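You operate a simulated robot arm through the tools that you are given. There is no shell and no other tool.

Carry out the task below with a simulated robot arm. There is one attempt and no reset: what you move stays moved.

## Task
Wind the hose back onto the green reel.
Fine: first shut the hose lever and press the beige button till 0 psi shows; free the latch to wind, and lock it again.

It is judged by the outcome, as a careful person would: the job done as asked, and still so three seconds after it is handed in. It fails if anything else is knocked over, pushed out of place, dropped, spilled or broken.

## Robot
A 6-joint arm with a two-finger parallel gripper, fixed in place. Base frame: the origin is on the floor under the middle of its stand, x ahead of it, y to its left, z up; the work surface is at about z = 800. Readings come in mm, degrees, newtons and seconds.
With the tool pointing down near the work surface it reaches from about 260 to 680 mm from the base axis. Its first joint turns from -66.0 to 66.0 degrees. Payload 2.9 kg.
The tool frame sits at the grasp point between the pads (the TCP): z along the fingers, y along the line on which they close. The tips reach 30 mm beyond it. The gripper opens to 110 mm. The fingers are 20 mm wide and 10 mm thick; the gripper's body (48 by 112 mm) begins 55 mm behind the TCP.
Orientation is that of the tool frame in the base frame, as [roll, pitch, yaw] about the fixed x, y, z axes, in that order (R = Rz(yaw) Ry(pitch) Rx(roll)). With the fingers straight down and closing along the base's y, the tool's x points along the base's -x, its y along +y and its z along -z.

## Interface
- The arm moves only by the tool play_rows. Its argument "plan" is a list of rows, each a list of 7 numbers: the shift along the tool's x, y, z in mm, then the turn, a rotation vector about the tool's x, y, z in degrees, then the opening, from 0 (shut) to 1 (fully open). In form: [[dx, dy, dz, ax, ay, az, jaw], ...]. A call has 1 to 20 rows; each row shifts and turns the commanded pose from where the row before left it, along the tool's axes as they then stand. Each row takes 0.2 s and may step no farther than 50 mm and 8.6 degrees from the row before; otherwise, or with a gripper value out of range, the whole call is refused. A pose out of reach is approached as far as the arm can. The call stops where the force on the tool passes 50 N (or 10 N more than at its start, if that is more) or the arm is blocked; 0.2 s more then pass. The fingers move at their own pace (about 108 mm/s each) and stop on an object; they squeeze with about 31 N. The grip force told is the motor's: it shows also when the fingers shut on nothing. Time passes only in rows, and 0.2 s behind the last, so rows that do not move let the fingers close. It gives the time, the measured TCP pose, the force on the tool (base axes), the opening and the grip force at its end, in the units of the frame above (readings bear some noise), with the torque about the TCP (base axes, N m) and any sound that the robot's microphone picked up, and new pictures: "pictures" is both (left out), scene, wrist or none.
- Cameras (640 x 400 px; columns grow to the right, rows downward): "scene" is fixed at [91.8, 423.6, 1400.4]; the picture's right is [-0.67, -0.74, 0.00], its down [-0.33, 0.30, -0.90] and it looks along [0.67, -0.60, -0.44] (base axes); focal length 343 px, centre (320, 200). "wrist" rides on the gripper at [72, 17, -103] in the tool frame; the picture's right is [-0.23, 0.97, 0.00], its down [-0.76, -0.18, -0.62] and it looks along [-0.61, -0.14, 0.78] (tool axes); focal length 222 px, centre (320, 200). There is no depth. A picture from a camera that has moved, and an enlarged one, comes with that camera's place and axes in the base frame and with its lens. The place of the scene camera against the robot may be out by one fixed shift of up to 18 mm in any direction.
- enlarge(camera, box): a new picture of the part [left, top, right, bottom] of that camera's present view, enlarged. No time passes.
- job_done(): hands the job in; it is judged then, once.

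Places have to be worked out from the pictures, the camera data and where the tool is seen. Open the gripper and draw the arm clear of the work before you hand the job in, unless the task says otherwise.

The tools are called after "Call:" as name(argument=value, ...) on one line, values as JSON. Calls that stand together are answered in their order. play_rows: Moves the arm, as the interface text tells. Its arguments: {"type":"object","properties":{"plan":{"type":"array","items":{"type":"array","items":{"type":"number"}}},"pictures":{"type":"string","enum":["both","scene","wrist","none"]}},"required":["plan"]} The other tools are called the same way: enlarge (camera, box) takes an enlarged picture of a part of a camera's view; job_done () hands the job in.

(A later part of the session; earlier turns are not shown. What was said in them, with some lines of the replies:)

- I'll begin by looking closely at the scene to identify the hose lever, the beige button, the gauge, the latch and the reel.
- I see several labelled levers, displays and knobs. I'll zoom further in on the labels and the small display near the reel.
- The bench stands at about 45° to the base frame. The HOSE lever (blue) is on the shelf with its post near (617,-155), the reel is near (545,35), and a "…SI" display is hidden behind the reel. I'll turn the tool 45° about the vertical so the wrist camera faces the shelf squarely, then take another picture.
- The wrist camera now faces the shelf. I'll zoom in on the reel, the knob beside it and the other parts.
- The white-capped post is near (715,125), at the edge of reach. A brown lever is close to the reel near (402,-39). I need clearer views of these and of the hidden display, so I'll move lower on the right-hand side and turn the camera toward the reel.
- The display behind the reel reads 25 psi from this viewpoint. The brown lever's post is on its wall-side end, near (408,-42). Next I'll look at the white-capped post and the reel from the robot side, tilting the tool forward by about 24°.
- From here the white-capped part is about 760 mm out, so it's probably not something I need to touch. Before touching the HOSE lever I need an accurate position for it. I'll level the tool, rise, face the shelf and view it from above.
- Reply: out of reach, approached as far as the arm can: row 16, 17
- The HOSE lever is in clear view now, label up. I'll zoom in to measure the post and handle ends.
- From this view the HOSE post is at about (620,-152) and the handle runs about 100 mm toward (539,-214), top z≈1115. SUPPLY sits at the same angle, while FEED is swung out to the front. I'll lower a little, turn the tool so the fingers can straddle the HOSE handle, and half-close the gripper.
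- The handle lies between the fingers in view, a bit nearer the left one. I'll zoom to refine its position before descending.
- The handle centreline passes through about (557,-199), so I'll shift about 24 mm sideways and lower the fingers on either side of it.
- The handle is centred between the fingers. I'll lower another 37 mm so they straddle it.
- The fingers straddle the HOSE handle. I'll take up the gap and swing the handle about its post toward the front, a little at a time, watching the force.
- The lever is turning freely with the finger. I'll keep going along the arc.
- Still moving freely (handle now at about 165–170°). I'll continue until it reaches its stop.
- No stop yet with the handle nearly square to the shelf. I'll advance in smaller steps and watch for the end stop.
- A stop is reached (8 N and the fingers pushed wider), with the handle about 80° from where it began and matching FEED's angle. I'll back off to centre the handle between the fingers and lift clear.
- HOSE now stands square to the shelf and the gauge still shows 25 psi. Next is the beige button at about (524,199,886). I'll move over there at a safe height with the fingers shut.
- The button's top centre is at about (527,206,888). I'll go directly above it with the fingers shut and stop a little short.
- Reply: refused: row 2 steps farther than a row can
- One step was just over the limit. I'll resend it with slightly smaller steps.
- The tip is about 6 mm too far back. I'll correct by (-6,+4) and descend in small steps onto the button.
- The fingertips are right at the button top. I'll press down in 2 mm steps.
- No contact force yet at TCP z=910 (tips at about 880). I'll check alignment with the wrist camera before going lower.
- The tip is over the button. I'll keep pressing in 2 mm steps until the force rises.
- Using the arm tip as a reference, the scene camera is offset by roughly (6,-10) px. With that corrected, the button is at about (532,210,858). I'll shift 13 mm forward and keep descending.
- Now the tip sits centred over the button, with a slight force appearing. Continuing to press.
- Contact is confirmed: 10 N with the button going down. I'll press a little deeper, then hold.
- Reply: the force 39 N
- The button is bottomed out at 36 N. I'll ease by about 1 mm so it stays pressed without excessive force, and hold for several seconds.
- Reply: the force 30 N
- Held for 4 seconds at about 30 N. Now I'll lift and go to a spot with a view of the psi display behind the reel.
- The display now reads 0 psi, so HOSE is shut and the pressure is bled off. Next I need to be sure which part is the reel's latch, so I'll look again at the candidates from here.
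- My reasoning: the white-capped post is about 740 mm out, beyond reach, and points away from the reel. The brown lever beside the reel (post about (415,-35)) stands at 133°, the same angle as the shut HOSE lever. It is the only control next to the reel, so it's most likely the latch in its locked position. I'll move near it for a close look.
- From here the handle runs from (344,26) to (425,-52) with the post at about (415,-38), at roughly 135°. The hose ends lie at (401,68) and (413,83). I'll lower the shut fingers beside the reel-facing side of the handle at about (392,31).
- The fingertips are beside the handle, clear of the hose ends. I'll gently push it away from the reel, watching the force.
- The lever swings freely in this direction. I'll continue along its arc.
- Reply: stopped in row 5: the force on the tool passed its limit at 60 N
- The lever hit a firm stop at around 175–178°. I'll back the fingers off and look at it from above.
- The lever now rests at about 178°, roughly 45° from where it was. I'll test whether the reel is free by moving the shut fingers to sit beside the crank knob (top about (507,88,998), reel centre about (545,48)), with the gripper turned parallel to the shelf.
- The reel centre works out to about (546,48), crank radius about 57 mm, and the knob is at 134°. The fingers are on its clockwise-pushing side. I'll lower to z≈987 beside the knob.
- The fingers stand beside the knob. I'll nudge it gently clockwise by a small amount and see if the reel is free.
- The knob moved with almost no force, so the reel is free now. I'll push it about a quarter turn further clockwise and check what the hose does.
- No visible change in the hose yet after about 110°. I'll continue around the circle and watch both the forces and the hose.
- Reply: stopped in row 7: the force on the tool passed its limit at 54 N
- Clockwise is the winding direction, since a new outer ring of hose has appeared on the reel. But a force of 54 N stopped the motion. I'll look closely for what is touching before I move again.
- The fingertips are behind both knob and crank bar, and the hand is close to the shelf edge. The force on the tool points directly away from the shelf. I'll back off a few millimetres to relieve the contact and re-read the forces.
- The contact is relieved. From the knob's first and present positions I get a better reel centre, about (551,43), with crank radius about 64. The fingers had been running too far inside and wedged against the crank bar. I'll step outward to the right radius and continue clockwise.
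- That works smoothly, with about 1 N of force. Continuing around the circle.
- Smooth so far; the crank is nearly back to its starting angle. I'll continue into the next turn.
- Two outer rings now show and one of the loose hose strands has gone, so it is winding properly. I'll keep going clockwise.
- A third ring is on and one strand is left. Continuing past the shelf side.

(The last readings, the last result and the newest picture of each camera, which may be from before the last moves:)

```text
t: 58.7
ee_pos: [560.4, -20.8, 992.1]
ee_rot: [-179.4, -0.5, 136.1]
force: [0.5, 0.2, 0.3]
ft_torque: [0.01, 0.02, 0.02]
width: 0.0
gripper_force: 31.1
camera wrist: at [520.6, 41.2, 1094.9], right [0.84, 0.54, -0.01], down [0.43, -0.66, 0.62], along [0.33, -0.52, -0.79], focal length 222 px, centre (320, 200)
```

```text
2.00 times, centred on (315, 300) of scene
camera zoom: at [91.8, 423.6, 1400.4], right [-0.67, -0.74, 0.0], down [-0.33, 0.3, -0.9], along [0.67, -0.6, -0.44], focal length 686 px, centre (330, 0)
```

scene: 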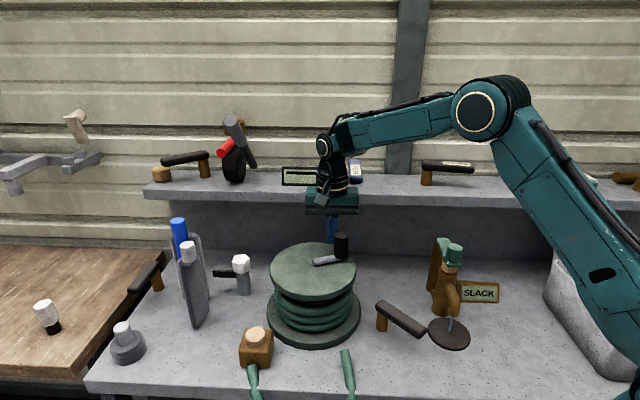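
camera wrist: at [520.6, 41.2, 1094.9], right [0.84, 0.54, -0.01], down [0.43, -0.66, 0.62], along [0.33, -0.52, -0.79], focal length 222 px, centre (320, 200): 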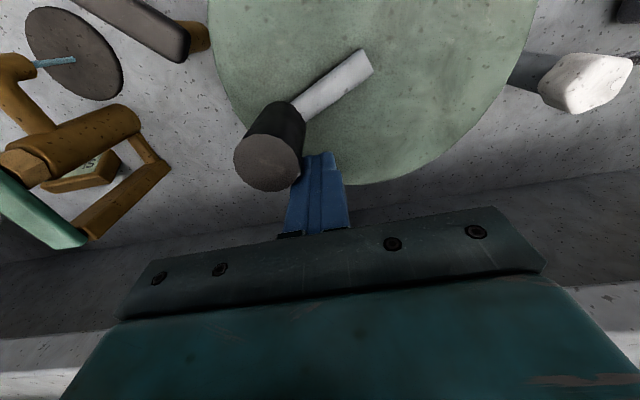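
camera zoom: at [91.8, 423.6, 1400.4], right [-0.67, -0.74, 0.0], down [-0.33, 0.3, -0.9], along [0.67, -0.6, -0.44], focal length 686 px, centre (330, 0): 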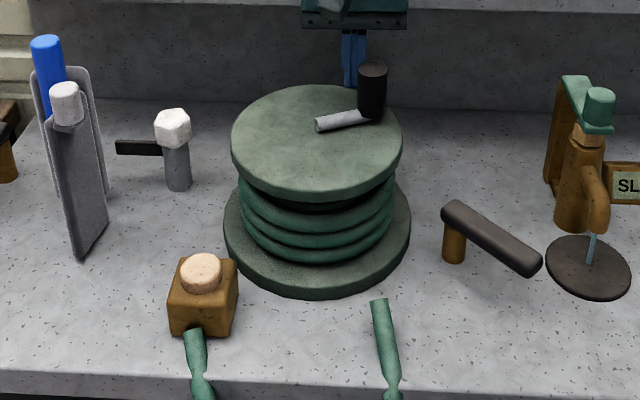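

Still smooth. Continuing the turn.

Call:
play_rows(plan=[[9.29, -9.62, 0, 0, 0, 0, 0], [11.09, -7.48, 0, 0, 0, 0, 0], [12.41, -5.01, 0, 0, 0, 0, 0], [13.18, -2.32, 0, 0, 0, 0, 0], [13.37, 0.47, 0, 0, 0, 0, 0], [12.98, 3.24, 0, 0, 0, 0, 0], [12.03, 5.87, 0, 0, 0, 0, 0], [10.54, 8.24, 0, 0, 0, 0, 0], [8.6, 10.25, 0, 0, 0, 0, 0]], pictures="both")

Call:
enlarge(camera="scene", box=[230, 200, 400, 400])

```text
t: 60.7
ee_pos: [485.4, 54.9, 991.4]
ee_rot: [-179.5, -0.5, 136.2]
force: [0.1, 0.1, -0.9]
ft_torque: [-0.01, -0.03, 0.01]
width: 0.0
gripper_force: 31.2
camera wrist: at [446.7, 116.1, 1093.8], right [0.84, 0.55, -0.01], down [0.43, -0.66, 0.62], along [0.33, -0.52, -0.79], focal length 222 px, centre (320, 200)
```

scene: 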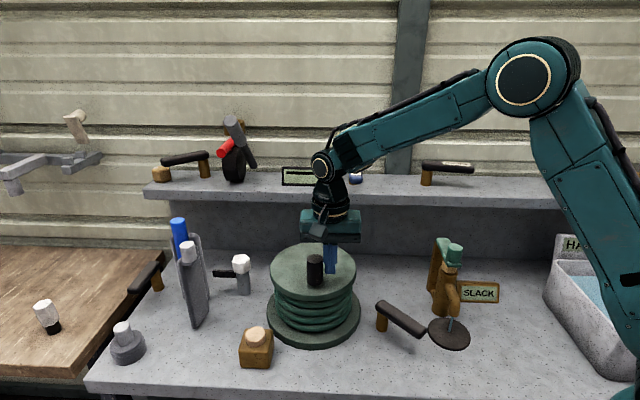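
wrist: 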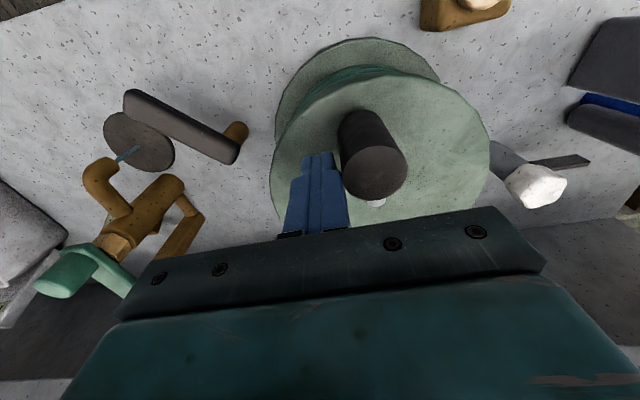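

```text
2.00 times, centred on (315, 300) of scene
camera zoom: at [91.7, 423.6, 1400.4], right [-0.67, -0.74, 0.0], down [-0.33, 0.3, -0.9], along [0.67, -0.6, -0.44], focal length 686 px, centre (330, 0)
```

zoom: 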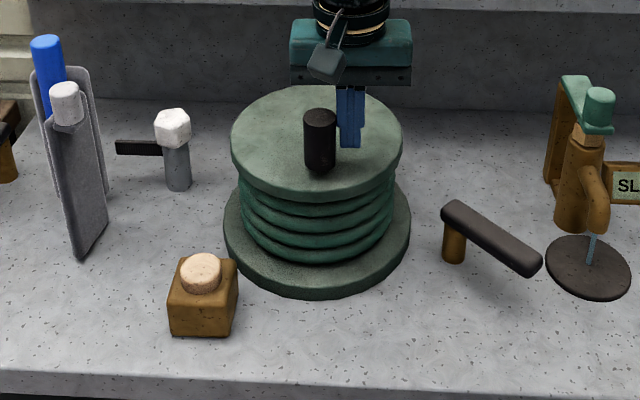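

All the loose hose is off the bench and wound on the reel, with the knob almost exactly two turns from its start. I'll nudge it a little further to leave some margin, watching for an end stop.

Call:
play_rows(plan=[[6.28, 11.81, 0, 0, 0, 0, 0], [3.69, 12.86, 0, 0, 0, 0, 0]], pictures="both")

Call:
enlarge(camera="scene", box=[230, 200, 400, 400])

Call:
enlarge(camera="wrist", box=[220, 40, 460, 220])

```text
t: 61.3
ee_pos: [490.8, 69.5, 991.6]
ee_rot: [-178.3, -0.7, 134.8]
force: [-12.6, -10.7, 8.0]
ft_torque: [0.06, -0.06, 0.08]
width: 0.4
gripper_force: 31.0
stopped in row 2: the force on the tool passed its limit at 59 N (the readings are from after the stop); the commanded pose is now the measured one
camera wrist: at [455.5, 132.7, 1094.6], right [0.85, 0.53, -0.03], down [0.43, -0.66, 0.62], along [0.3, -0.54, -0.79], focal length 222 px, centre (320, 200)
```

scene: 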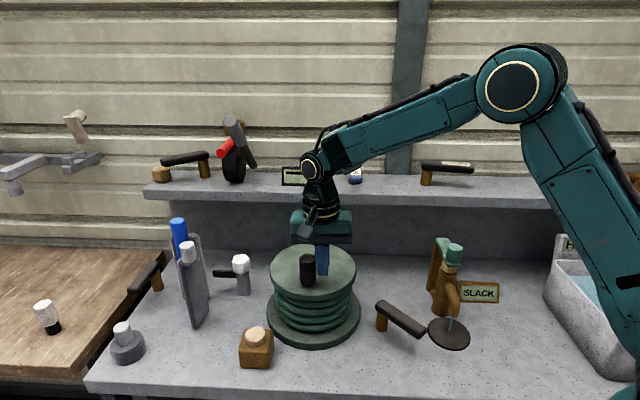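
wrist: 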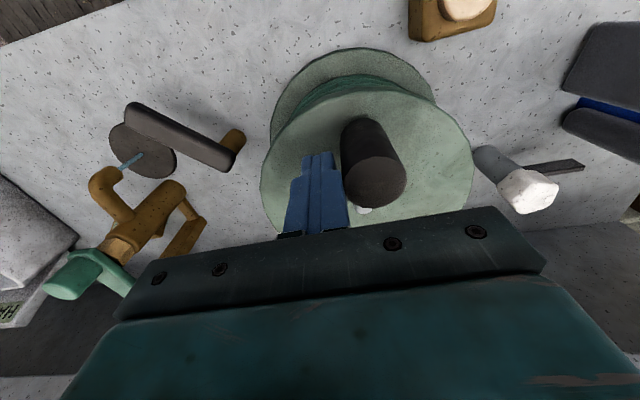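

```text
2.00 times, centred on (315, 300) of scene
camera zoom: at [91.3, 423.3, 1400.6], right [-0.67, -0.74, 0.0], down [-0.33, 0.3, -0.9], along [0.67, -0.6, -0.44], focal length 686 px, centre (330, 0)
```

zoom: 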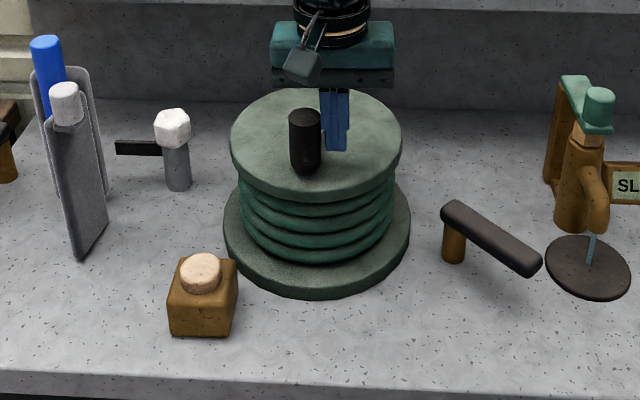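

```text
2.22 times, centred on (340, 130) of wrist
camera zoom: at [455.5, 132.7, 1094.6], right [0.85, 0.53, -0.03], down [0.43, -0.66, 0.62], along [0.3, -0.54, -0.79], focal length 494 px, centre (276, 356)
```

zoom: 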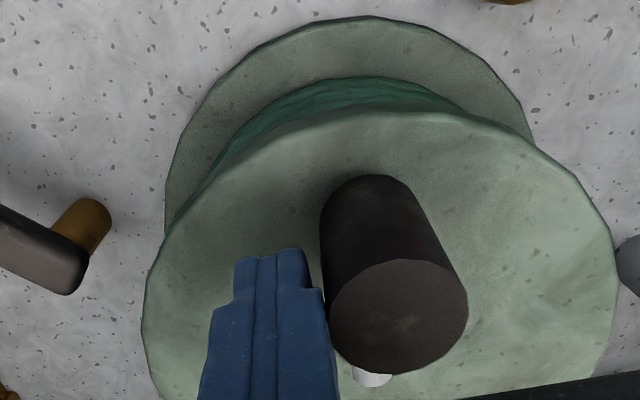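

It met its end stop just past two turns, so the hose is fully wound. Now I'll back off the knob, lift clear and go to the far side of the latch lever so I can swing it back to its locked position.

Call:
play_rows(plan=[[0, -6, 0, 0, 0, 0, 0], [0, -10, 0, 0, 0, 0, 0], [0, 0, -30, -1.7, -0.7, 0, 0], [0, 0, -40, 0, 0, 0, 0], [0, 0, -20, 0, 0, 7.5, 0], [0, 0, 0, 0, 0, 7.5, 0], [0, 0, 0, 0, 0, 7.5, 0], [0, 0, 0, 0, 0, 7.5, 0], [0, 0, 0, 0, 0, 7.5, 0], [0, 0, 0, 0, 0, 7.5, 0]], pictures="both")

Call:
enlarge(camera="wrist", box=[100, 20, 420, 220])

Call:
enlarge(camera="scene", box=[230, 200, 480, 400])

```text
t: 63.5
ee_pos: [483.0, 59.3, 1081.3]
ee_rot: [179.7, -0.2, 90.0]
force: [-0.2, -1.1, 0.2]
ft_torque: [-0.01, 0.0, 0.0]
width: 0.3
gripper_force: 30.5
camera wrist: at [499.6, 130.9, 1184.7], right [0.97, -0.23, 0.0], down [-0.18, -0.76, 0.62], along [-0.14, -0.6, -0.78], focal length 222 px, centre (320, 200)
```

scene: 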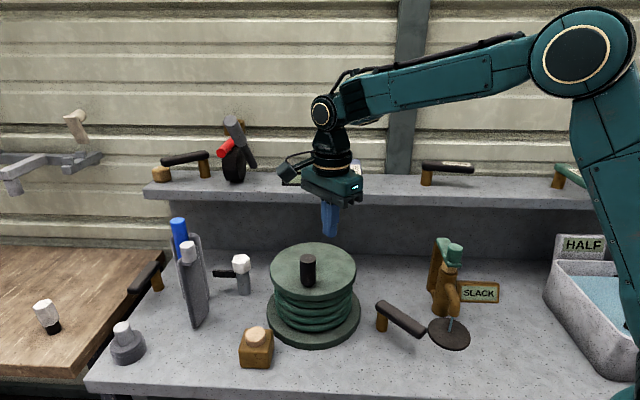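
wrist: 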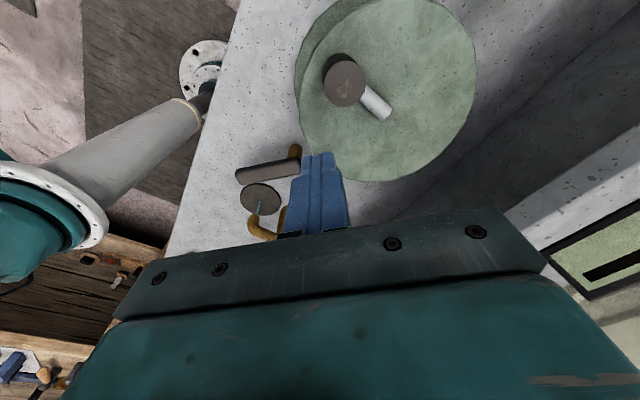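

```text
2.00 times, centred on (260, 120) of wrist
camera zoom: at [499.6, 130.9, 1184.7], right [0.97, -0.23, 0.0], down [-0.18, -0.76, 0.62], along [-0.14, -0.6, -0.78], focal length 444 px, centre (440, 360)
```

zoom: 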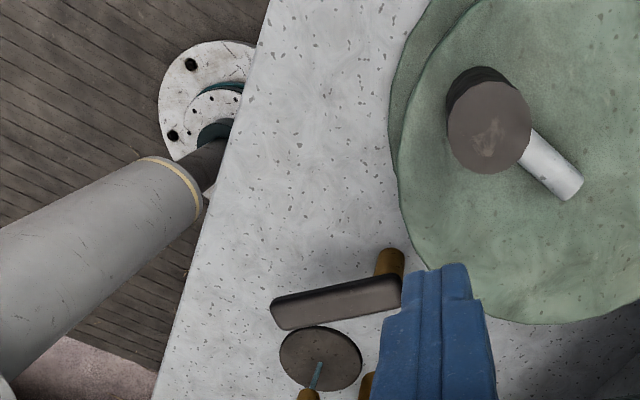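

```text
2.00 times, centred on (355, 300) of scene
camera zoom: at [91.8, 423.6, 1400.4], right [-0.67, -0.74, 0.0], down [-0.33, 0.3, -0.9], along [0.67, -0.6, -0.44], focal length 686 px, centre (250, 0)
```

zoom: 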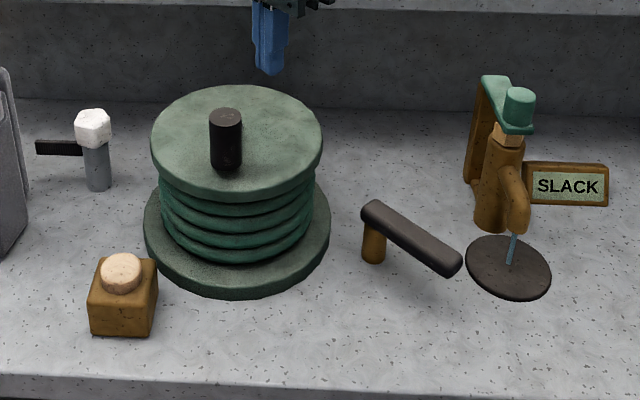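

The reel is holding its position, and the lever lies at about 179° with its centreline near y=-38. I'll move over to (352,-74), on the side away from the reel, and lower the shut fingers there.

Call:
play_rows(plan=[[-33.3, -32.8, 0, 0, 0, 0, 0], [-33.3, -32.8, 0, 0, 0, 0, 0], [-33.3, -32.8, 0, 0, 0, 0, 0], [-33.3, -32.8, 0, 0, 0, 0, 0], [0, 0, 45, 0, 0, 0, 0], [0, 0, 45, 0, 0, 0, 0], [0, 0, 45, 0, 0, 0, 0]], pictures="both")

Call:
enlarge(camera="wrist", box=[200, 20, 460, 220])

Call:
enlarge(camera="scene", box=[330, 200, 500, 360])

```text
t: 65.1
ee_pos: [352.7, -73.0, 946.4]
ee_rot: [179.9, -0.2, 90.1]
force: [-0.1, -1.0, -0.5]
ft_torque: [0.0, 0.01, -0.02]
width: 0.1
gripper_force: 31.3
camera wrist: at [368.9, -2.4, 1050.0], right [0.97, -0.22, 0.0], down [-0.18, -0.76, 0.62], along [-0.14, -0.6, -0.78], focal length 222 px, centre (320, 200)
```

scene: 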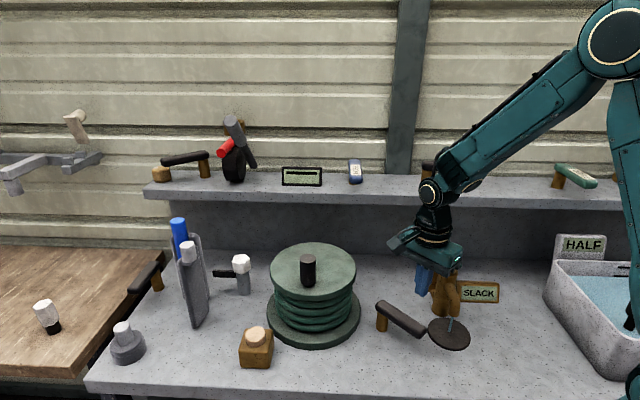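
wrist: 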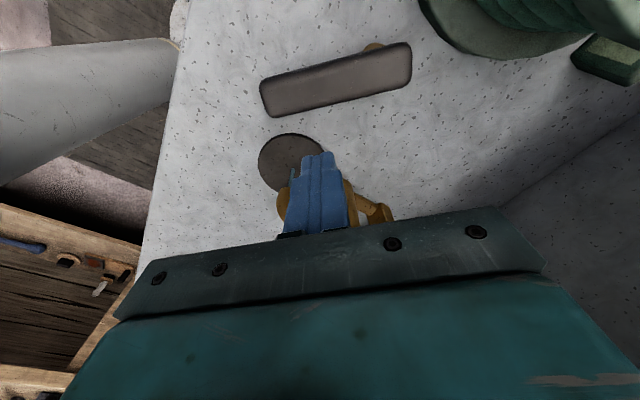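

```text
2.00 times, centred on (330, 120) of wrist
camera zoom: at [368.9, -2.4, 1050.0], right [0.97, -0.22, 0.0], down [-0.18, -0.76, 0.62], along [-0.14, -0.6, -0.78], focal length 444 px, centre (300, 360)
```

zoom: 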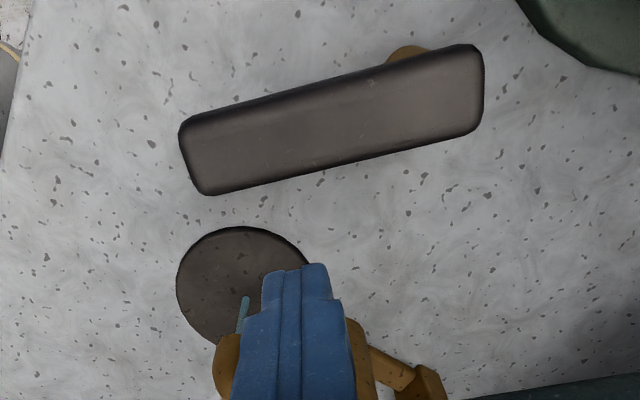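

```text
2.50 times, centred on (415, 280) of scene
camera zoom: at [91.7, 423.6, 1400.4], right [-0.67, -0.74, 0.0], down [-0.33, 0.3, -0.9], along [0.67, -0.6, -0.44], focal length 857 px, centre (82, 0)
```

zoom: 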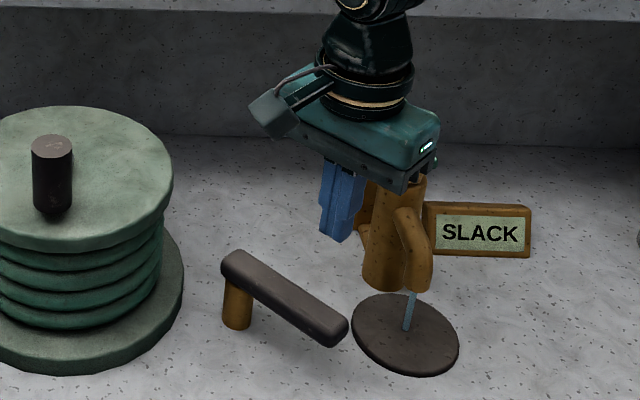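

The handle spans y≈-27 to -56 at this point, and my fingers at y=-73 clear it by about 7 mm. I'll shift 3 mm further away and lower to z≈852.

Call:
play_rows(plan=[[-3, 0, 30, 0, 0, 0, 0], [0, 0, 30, 0, 0, 0, 0], [0, 0, 20, 0, 0, 0, 0], [0, 0, 14, 0, 0, 0, 0]], pictures="both")

Call:
enlarge(camera="scene", box=[330, 200, 500, 360])

```text
t: 66.1
ee_pos: [350.4, -77.6, 854.2]
ee_rot: [179.8, -0.1, 90.2]
force: [0.0, 0.2, 0.2]
ft_torque: [-0.04, -0.02, -0.01]
width: 0.2
gripper_force: 30.6
camera wrist: at [368.7, -6.0, 957.0], right [0.97, -0.22, 0.0], down [-0.18, -0.76, 0.62], along [-0.14, -0.6, -0.78], focal length 222 px, centre (320, 200)
```

scene: 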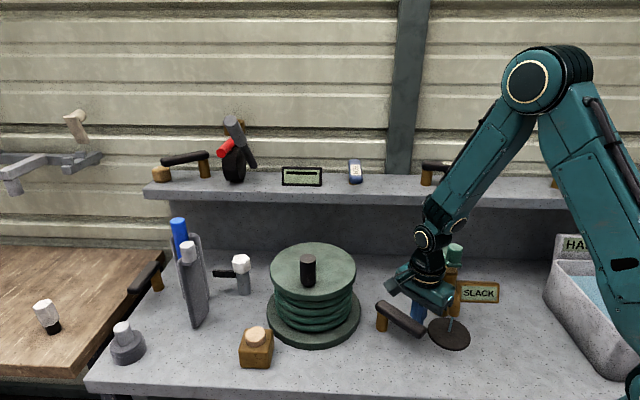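
wrist: 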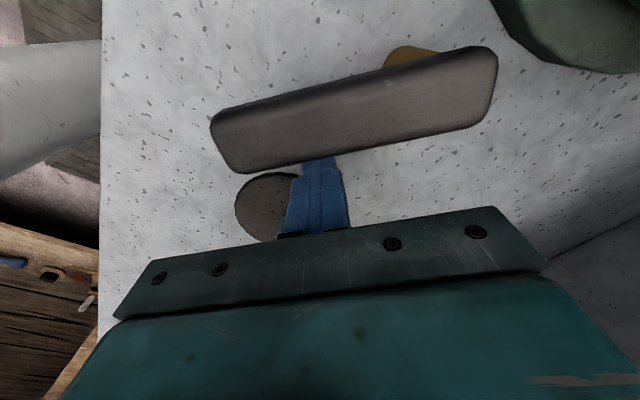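

```text
2.50 times, centred on (415, 280) of scene
camera zoom: at [91.8, 423.6, 1400.4], right [-0.67, -0.74, 0.0], down [-0.33, 0.3, -0.9], along [0.67, -0.6, -0.44], focal length 857 px, centre (82, 0)
```

zoom: 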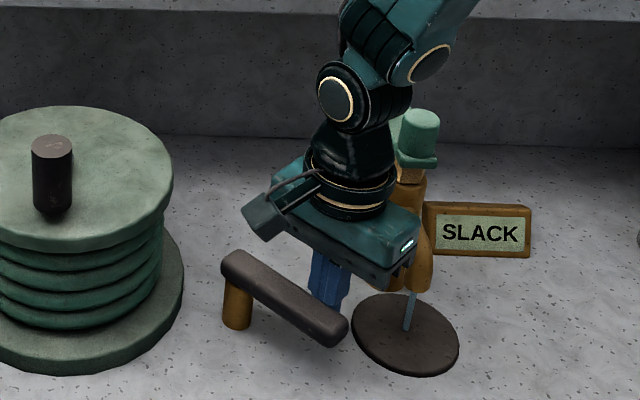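

The fingers are beside the handle on the far side. I'll push it back toward its original angle along the arc.

Call:
play_rows(plan=[[8, 0, 0, 0, 0, 0, 0], [7.6, -0.4, 0, 0, 0, 0, 0], [13.1, -2.9, 0, 0, 0, 0, 0], [12, -0.9, 0, 0, 0, 0, 0], [11.9, 1.2, 0, 0, 0, 0, 0]], pictures="both")

Call:
enlarge(camera="scene", box=[330, 200, 500, 360])

```text
t: 67.3
ee_pos: [348.5, -23.5, 853.7]
ee_rot: [179.7, -0.2, 90.1]
force: [-0.4, -1.6, 1.9]
ft_torque: [0.01, 0.01, 0.01]
width: 0.1
gripper_force: 31.0
camera wrist: at [365.1, 49.0, 956.0], right [0.97, -0.22, 0.0], down [-0.18, -0.76, 0.62], along [-0.14, -0.6, -0.78], focal length 222 px, centre (320, 200)
```

scene: 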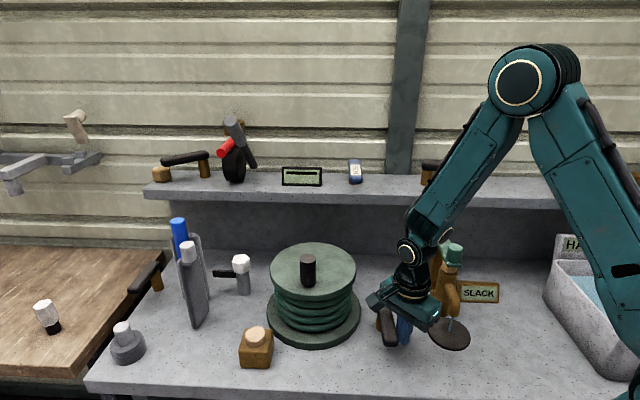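
wrist: 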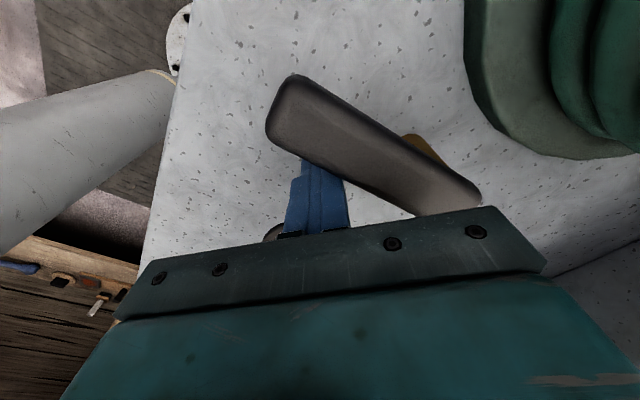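

```text
2.50 times, centred on (415, 280) of scene
camera zoom: at [91.7, 423.5, 1400.5], right [-0.67, -0.74, 0.0], down [-0.33, 0.3, -0.9], along [0.67, -0.6, -0.44], focal length 857 px, centre (82, 0)
```

zoom: 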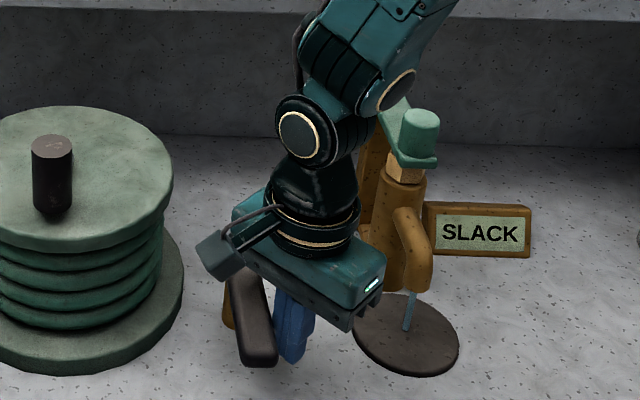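

The handle is at about 141°. I'll finish the last few degrees in 3 mm steps and watch for the stop.

Call:
play_rows(plan=[[2.3, 1.9, 0, 0, 0, 0, 0], [2.3, 1.9, 0, 0, 0, 0, 0]], pictures="wrist")

```text
t: 67.9
ee_pos: [350.0, -20.3, 852.1]
ee_rot: [-179.9, 0.0, 89.9]
force: [-19.5, -17.7, 10.7]
ft_torque: [0.42, -0.47, -0.03]
width: 0.0
gripper_force: 30.8
camera wrist: at [368.0, 51.4, 954.1], right [0.97, -0.23, 0.0], down [-0.18, -0.76, 0.62], along [-0.15, -0.61, -0.78], focal length 222 px, centre (320, 200)
```

wrist: 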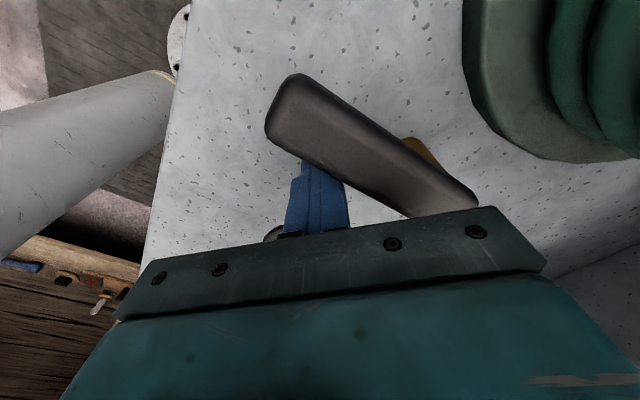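

A firm stop is met (28 N) near the original angle. I'll back off, lift away and compare the lever with its starting picture.

Call:
play_rows(plan=[[-4, -3, 0, 0, 0, 0, 0], [-10, -5, 0, 0, 0, 0, 0], [0, 0, -40, 0, 0, 0, 0], [0, 0, -45, 0, 0, 0, 0], [0, 0, -45, 0, 0, 0, 0], [20, 0, -45, 0, 0, 0, 0], [45, 0, 0, 0, 0, 0, 0], [45, 0, 0, 0, 0, 0, 0]], pictures="both")

Call:
enlarge(camera="scene", box=[360, 290, 420, 360])

Call:
enlarge(camera="wrist", box=[200, 20, 480, 200])

```text
t: 69.7
ee_pos: [345.3, 77.2, 1027.4]
ee_rot: [179.8, -0.3, 90.1]
force: [0.4, 1.0, -0.3]
ft_torque: [-0.05, 0.0, 0.01]
width: 0.0
gripper_force: 31.6
camera wrist: at [361.5, 148.9, 1130.2], right [0.97, -0.23, 0.0], down [-0.18, -0.76, 0.62], along [-0.14, -0.6, -0.78], focal length 222 px, centre (320, 200)
```

scene: 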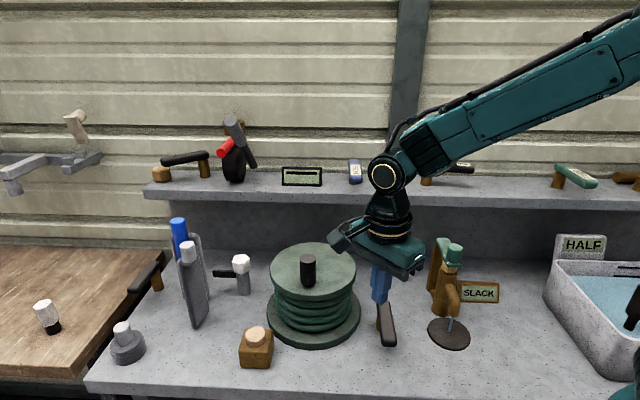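
wrist: 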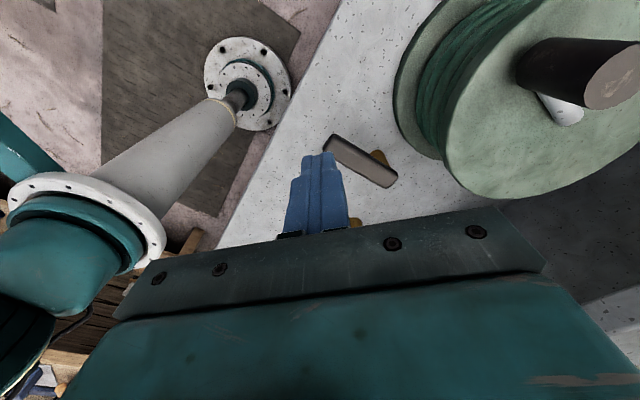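

```text
5.71 times, centred on (390, 325) of scene
camera zoom: at [91.8, 423.6, 1400.4], right [-0.67, -0.74, 0.0], down [-0.33, 0.3, -0.9], along [0.67, -0.6, -0.44], focal length 1959 px, centre (-80, -514)
```

zoom: 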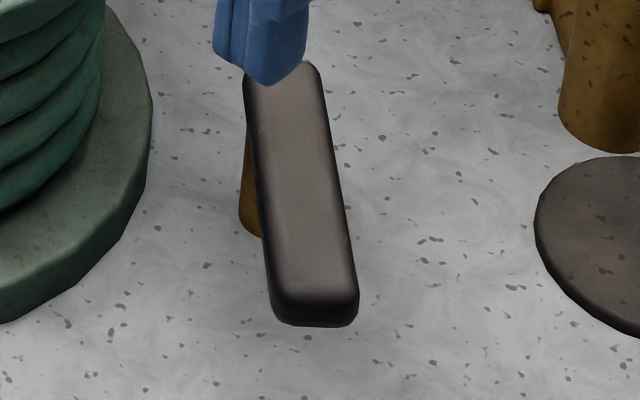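

```text
2.22 times, centred on (340, 110) of wrist
camera zoom: at [361.5, 148.9, 1130.2], right [0.97, -0.23, 0.0], down [-0.18, -0.76, 0.62], along [-0.14, -0.6, -0.78], focal length 494 px, centre (276, 400)
```

zoom: 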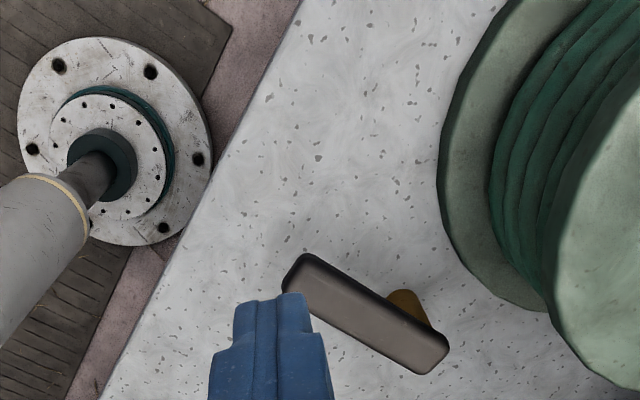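

The lever is exactly back at its starting position, so it is locked. As a careful check I'll very gently test that the reel is held, moving to the other side of the crank knob (now at about (510,92)).

Call:
play_rows(plan=[[0, 0, -30, 0, 0, 0, 0], [0, 0, -30, 0, 0, 0, 0], [5.8, 38.9, 0, 0, 0, 0, 0], [5.8, 38.9, 0, 0, 0, 0, 0], [5.8, 38.9, 0, 0, 0, 0, 0], [5.8, 38.9, 0, 0, 0, 0, 0], [5.8, 40, 0, 0, 0, 0, 0]], pictures="both")

Call:
enlarge(camera="wrist", box=[200, 20, 480, 200])

```text
t: 71.3
ee_pos: [537.6, 107.3, 1088.3]
ee_rot: [179.8, -0.2, 90.1]
force: [0.8, 0.2, 0.4]
ft_torque: [0.0, 0.03, 0.03]
width: 0.0
gripper_force: 30.9
camera wrist: at [554.2, 178.8, 1191.4], right [0.97, -0.22, 0.0], down [-0.18, -0.76, 0.62], along [-0.14, -0.6, -0.78], focal length 222 px, centre (320, 200)
```

scene: 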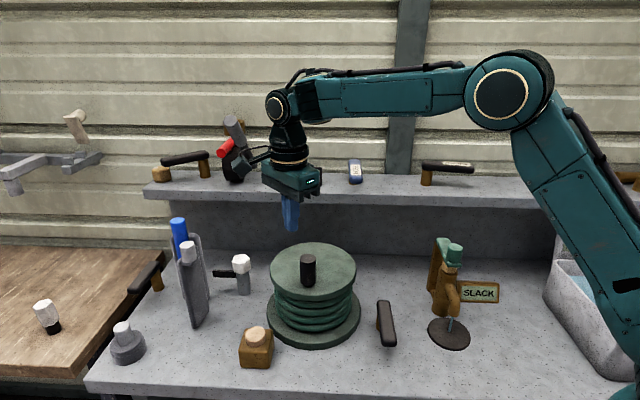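
wrist: 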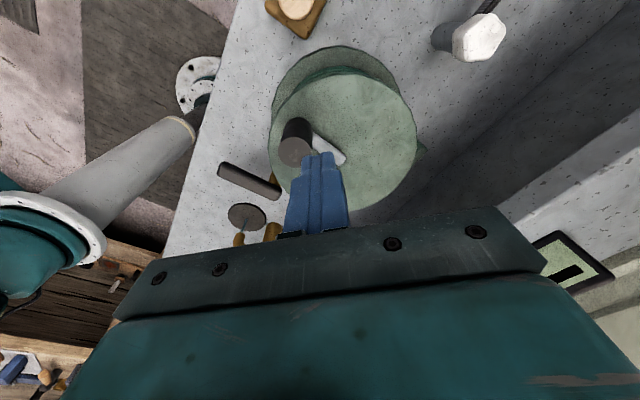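

```text
2.22 times, centred on (340, 110) of wrist
camera zoom: at [554.2, 178.8, 1191.4], right [0.97, -0.22, 0.0], down [-0.18, -0.76, 0.62], along [-0.14, -0.6, -0.78], focal length 494 px, centre (276, 400)
```

zoom: 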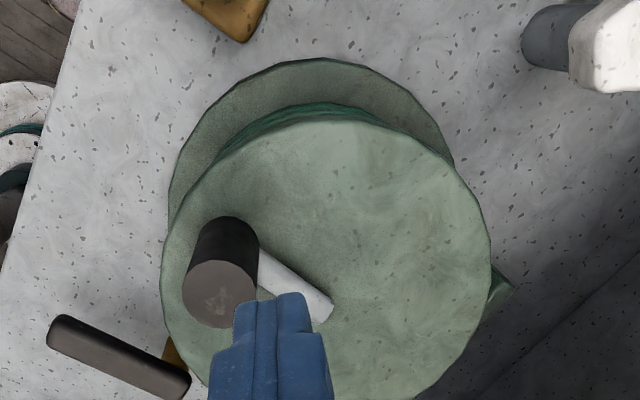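

The knob is at (510,92) and my fingers are 32 mm from its centre on the unwinding side. I'll lower and touch it very lightly.

Call:
play_rows(plan=[[0, 1, 40, 0, 0, 0, 0], [0, 0, 36, 0, 0, 0, 0], [0, 0, 20, 0, 0, 0, 0], [-0.8, -3, 0, 0, 0, 0, 0], [-0.8, -3, 0, 0, 0, 0, 0]], pictures="both")

Call:
enlarge(camera="wrist", box=[220, 40, 440, 200])

```text
t: 72.5
ee_pos: [538.4, 104.4, 990.6]
ee_rot: [179.1, -0.3, 90.3]
force: [37.2, 10.9, -16.7]
ft_torque: [0.2, -0.25, 0.25]
width: 0.0
gripper_force: 30.5
camera wrist: at [553.5, 175.7, 1094.2], right [0.97, -0.22, 0.01], down [-0.18, -0.77, 0.62], along [-0.13, -0.6, -0.79], focal length 222 px, centre (320, 200)
```

scene: 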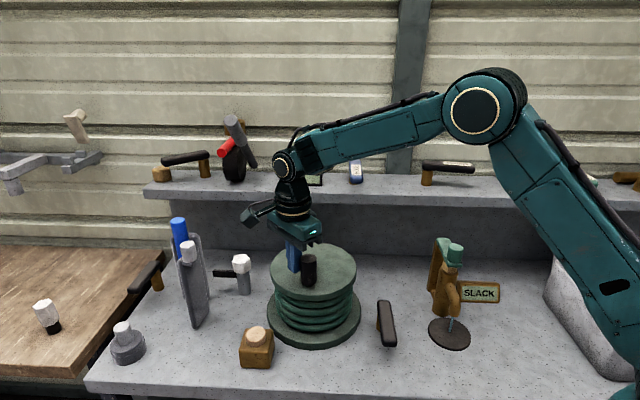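
wrist: 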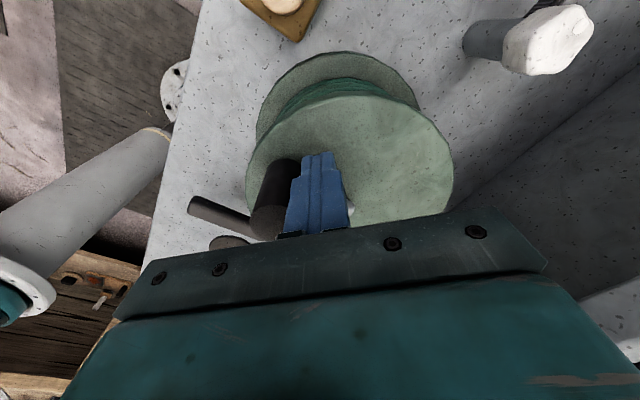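

```text
2.50 times, centred on (330, 120) of wrist
camera zoom: at [553.5, 175.7, 1094.2], right [0.97, -0.22, 0.01], down [-0.18, -0.77, 0.62], along [-0.13, -0.6, -0.79], focal length 555 px, centre (295, 400)
```

zoom: 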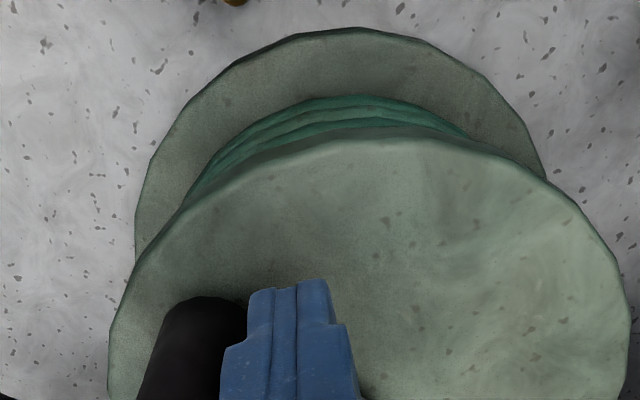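

The reel resists with 37 N and doesn't turn, so the latch is holding. I'll back off at once and lift straight up.

Call:
play_rows(plan=[[1.5, 6, 0, 0, 0, 0, 0], [1, 4, 0, 0, 0, 0, 0], [0, 0, -35, 0.9, -0.3, 0, 0], [0, 0, -45, 0, 0, 0, 0], [0, 0, -45, 0, 0, 0, 0], [0, 0, -30, 0, 0, -8, 0], [0, 0, 0, 0, 0, -8, 0], [0, 0, 0, 0, 0, -8, 0], [0, 0, 0, 0, 0, -8, 0], [0, 0, 0, 0, 0, -8, 0]], pictures="both")

```text
t: 74.7
ee_pos: [546.7, 105.9, 1147.4]
ee_rot: [-179.4, -0.3, 130.3]
force: [0.0, -0.2, -0.2]
ft_torque: [0.0, 0.01, -0.01]
width: 0.1
gripper_force: 31.3
camera wrist: at [514.6, 172.0, 1250.2], right [0.89, 0.46, -0.01], down [0.36, -0.69, 0.62], along [0.27, -0.56, -0.78], focal length 222 px, centre (320, 200)
```

scene: 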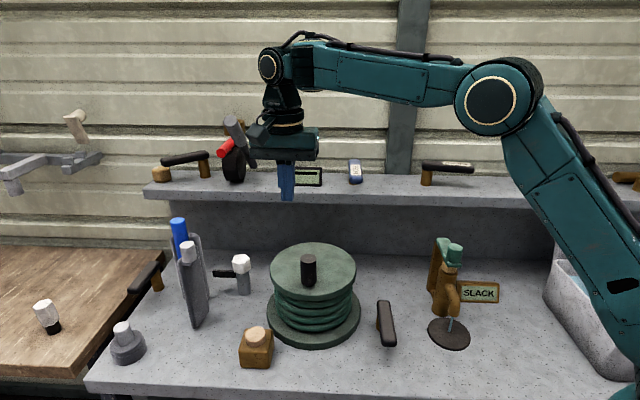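
wrist: 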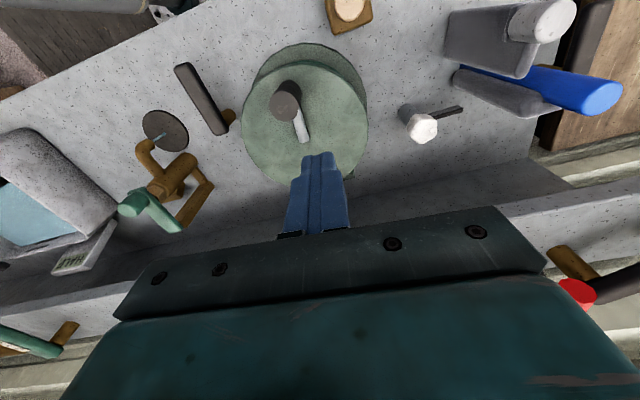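

All clear of the reel now. I'll swing to the viewpoint where the psi display is visible for a final check of the gauge and levers.

Call:
play_rows(plan=[[-29.8, -27.1, -10, 0, 0, 0, 0], [-29.8, -27.1, -10, 0, 0, 0, 0], [-29.8, -27.1, -10, 0, 0, 0, 0.3], [-29.8, -27.1, 0, 0, 0, 0, 0.6], [-29.8, -27.1, 0, 0, 0, 0, 0.6], [0, 0, 0, 0, 0, 0, 0.6]], pictures="both")

Call:
enlarge(camera="wrist", box=[200, 0, 480, 200])

```text
t: 76.1
ee_pos: [540.7, -94.5, 1175.1]
ee_rot: [-179.4, -0.4, 130.1]
force: [-0.9, -0.2, 0.1]
ft_torque: [-0.01, 0.01, -0.02]
width: 66.0
gripper_force: 0.0
camera wrist: at [508.2, -29.2, 1278.1], right [0.89, 0.45, -0.01], down [0.36, -0.7, 0.62], along [0.27, -0.56, -0.78], focal length 222 px, centre (320, 200)
```

scene: 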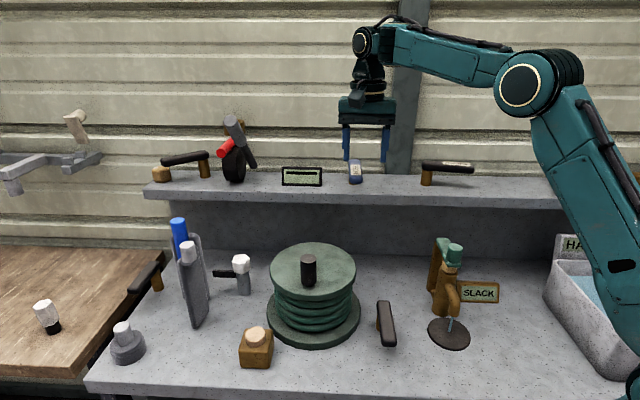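
wrist: 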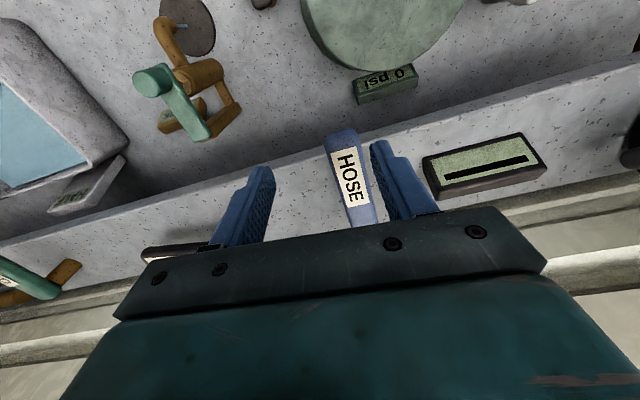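

```text
2.00 times, centred on (340, 100) of wrist
camera zoom: at [508.2, -29.2, 1278.1], right [0.89, 0.45, -0.01], down [0.36, -0.7, 0.62], along [0.27, -0.56, -0.78], focal length 444 px, centre (280, 400)
```

zoom: 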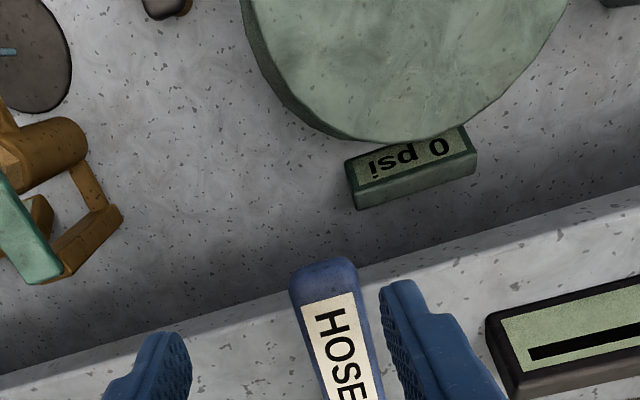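

The gauge reads 0 psi, HOSE is shut, the latch lever is in its locked place and the hose is on the reel. I'll open the gripper and withdraw the arm to near its starting pose.

Call:
play_rows(plan=[[0, 0, -20, 0, 0, 0, 0.6], [29.3, -15.3, -15, 0, 0, 0, 1], [29.3, -15.3, -15, 0, 0, 0, 1], [29.3, -15.3, -15, 0, 0, 0, 1], [29.3, -15.3, -15, 0, 0, 0, 1], [29.3, -15.3, -15, 0, 0, 0, 1], [0, 0, 0, 0, 0, 0, 1], [0, 0, 0, 0, 0, 0, 1]], pictures="both")

Call:
enlarge(camera="scene", box=[80, 140, 520, 400])

```text
t: 77.9
ee_pos: [387.2, -29.5, 1273.7]
ee_rot: [-179.4, -0.4, 130.1]
force: [0.0, 0.5, 0.3]
ft_torque: [-0.02, -0.01, 0.01]
width: 110.1
gripper_force: 0.1
camera wrist: at [355.7, 36.2, 1375.1], right [0.89, 0.45, -0.01], down [0.36, -0.7, 0.62], along [0.27, -0.56, -0.78], focal length 222 px, centre (320, 200)
```

scene: 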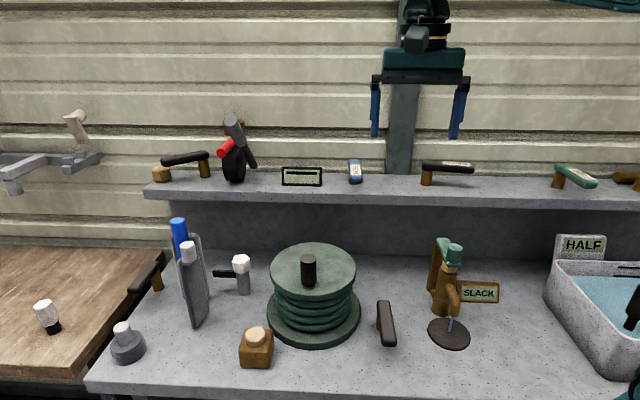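
wrist: 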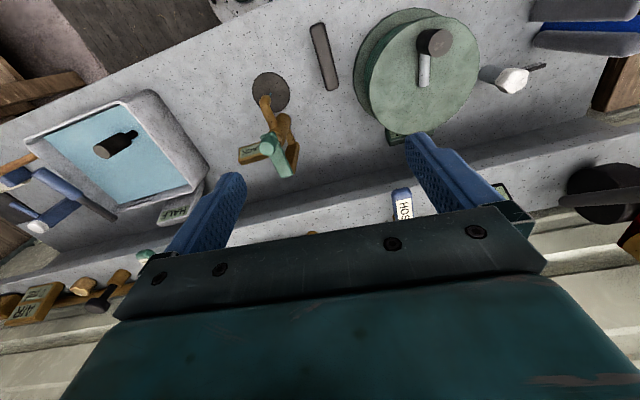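

```text
1.45 times, centred on (300, 270) of scene
camera zoom: at [91.7, 423.6, 1400.4], right [-0.67, -0.74, 0.0], down [-0.33, 0.3, -0.9], along [0.67, -0.6, -0.44], focal length 499 px, centre (349, 98)
```

zoom: 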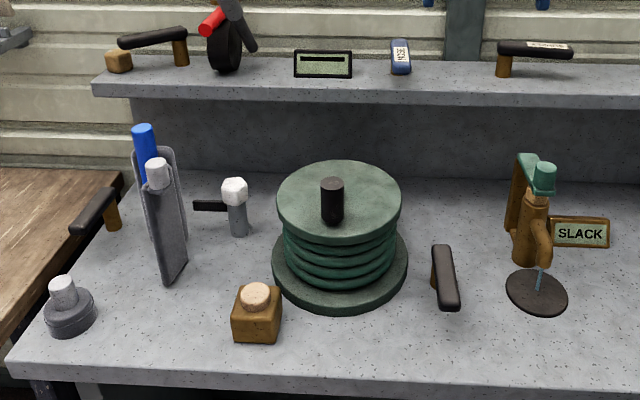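

Everything is as asked. HOSE is shut, the gauge reads 0 psi, the hose is fully wound on the green reel, and the latch is locked again and was tested to hold. Nothing else has moved, and the gripper is open and clear of the work, so I'm handing the job in.

Call:
job_done()

```text
The job is handed in.
```

The hose is fully wound onto the green reel, the latch is locked again, and the job is handed in. I haven't seen the judge's result.

1. **Hose lever:** I turned the blue HOSE lever about 80° to its stop. The gauge read 25 psi before this.
2. **Beige button:** I held it down for about four seconds. The gauge then read 0 psi, and still did at the end.
3. **Latch:** I took the unlabelled brown lever beside the reel to be the latch and swung it about 45° to free it. It had no label, and I didn't test the reel before moving it.
4. **Winding:** I pushed the crank clockwise for two turns until it met its end stop. No loose hose is left on the bench.
5. **Lock:** I swung the lever back to its original position. A light push on the crank afterwards didn't move the reel, so it is held.

Nothing else moved or fell in the final pictures. Contact passed the 50 N limit and stopped the arm three times: at the freed latch's stop, when the fingers wedged against the crank bar, and at the reel's end stop. I saw no damage. The gripper is open and the arm is back near its starting pose.
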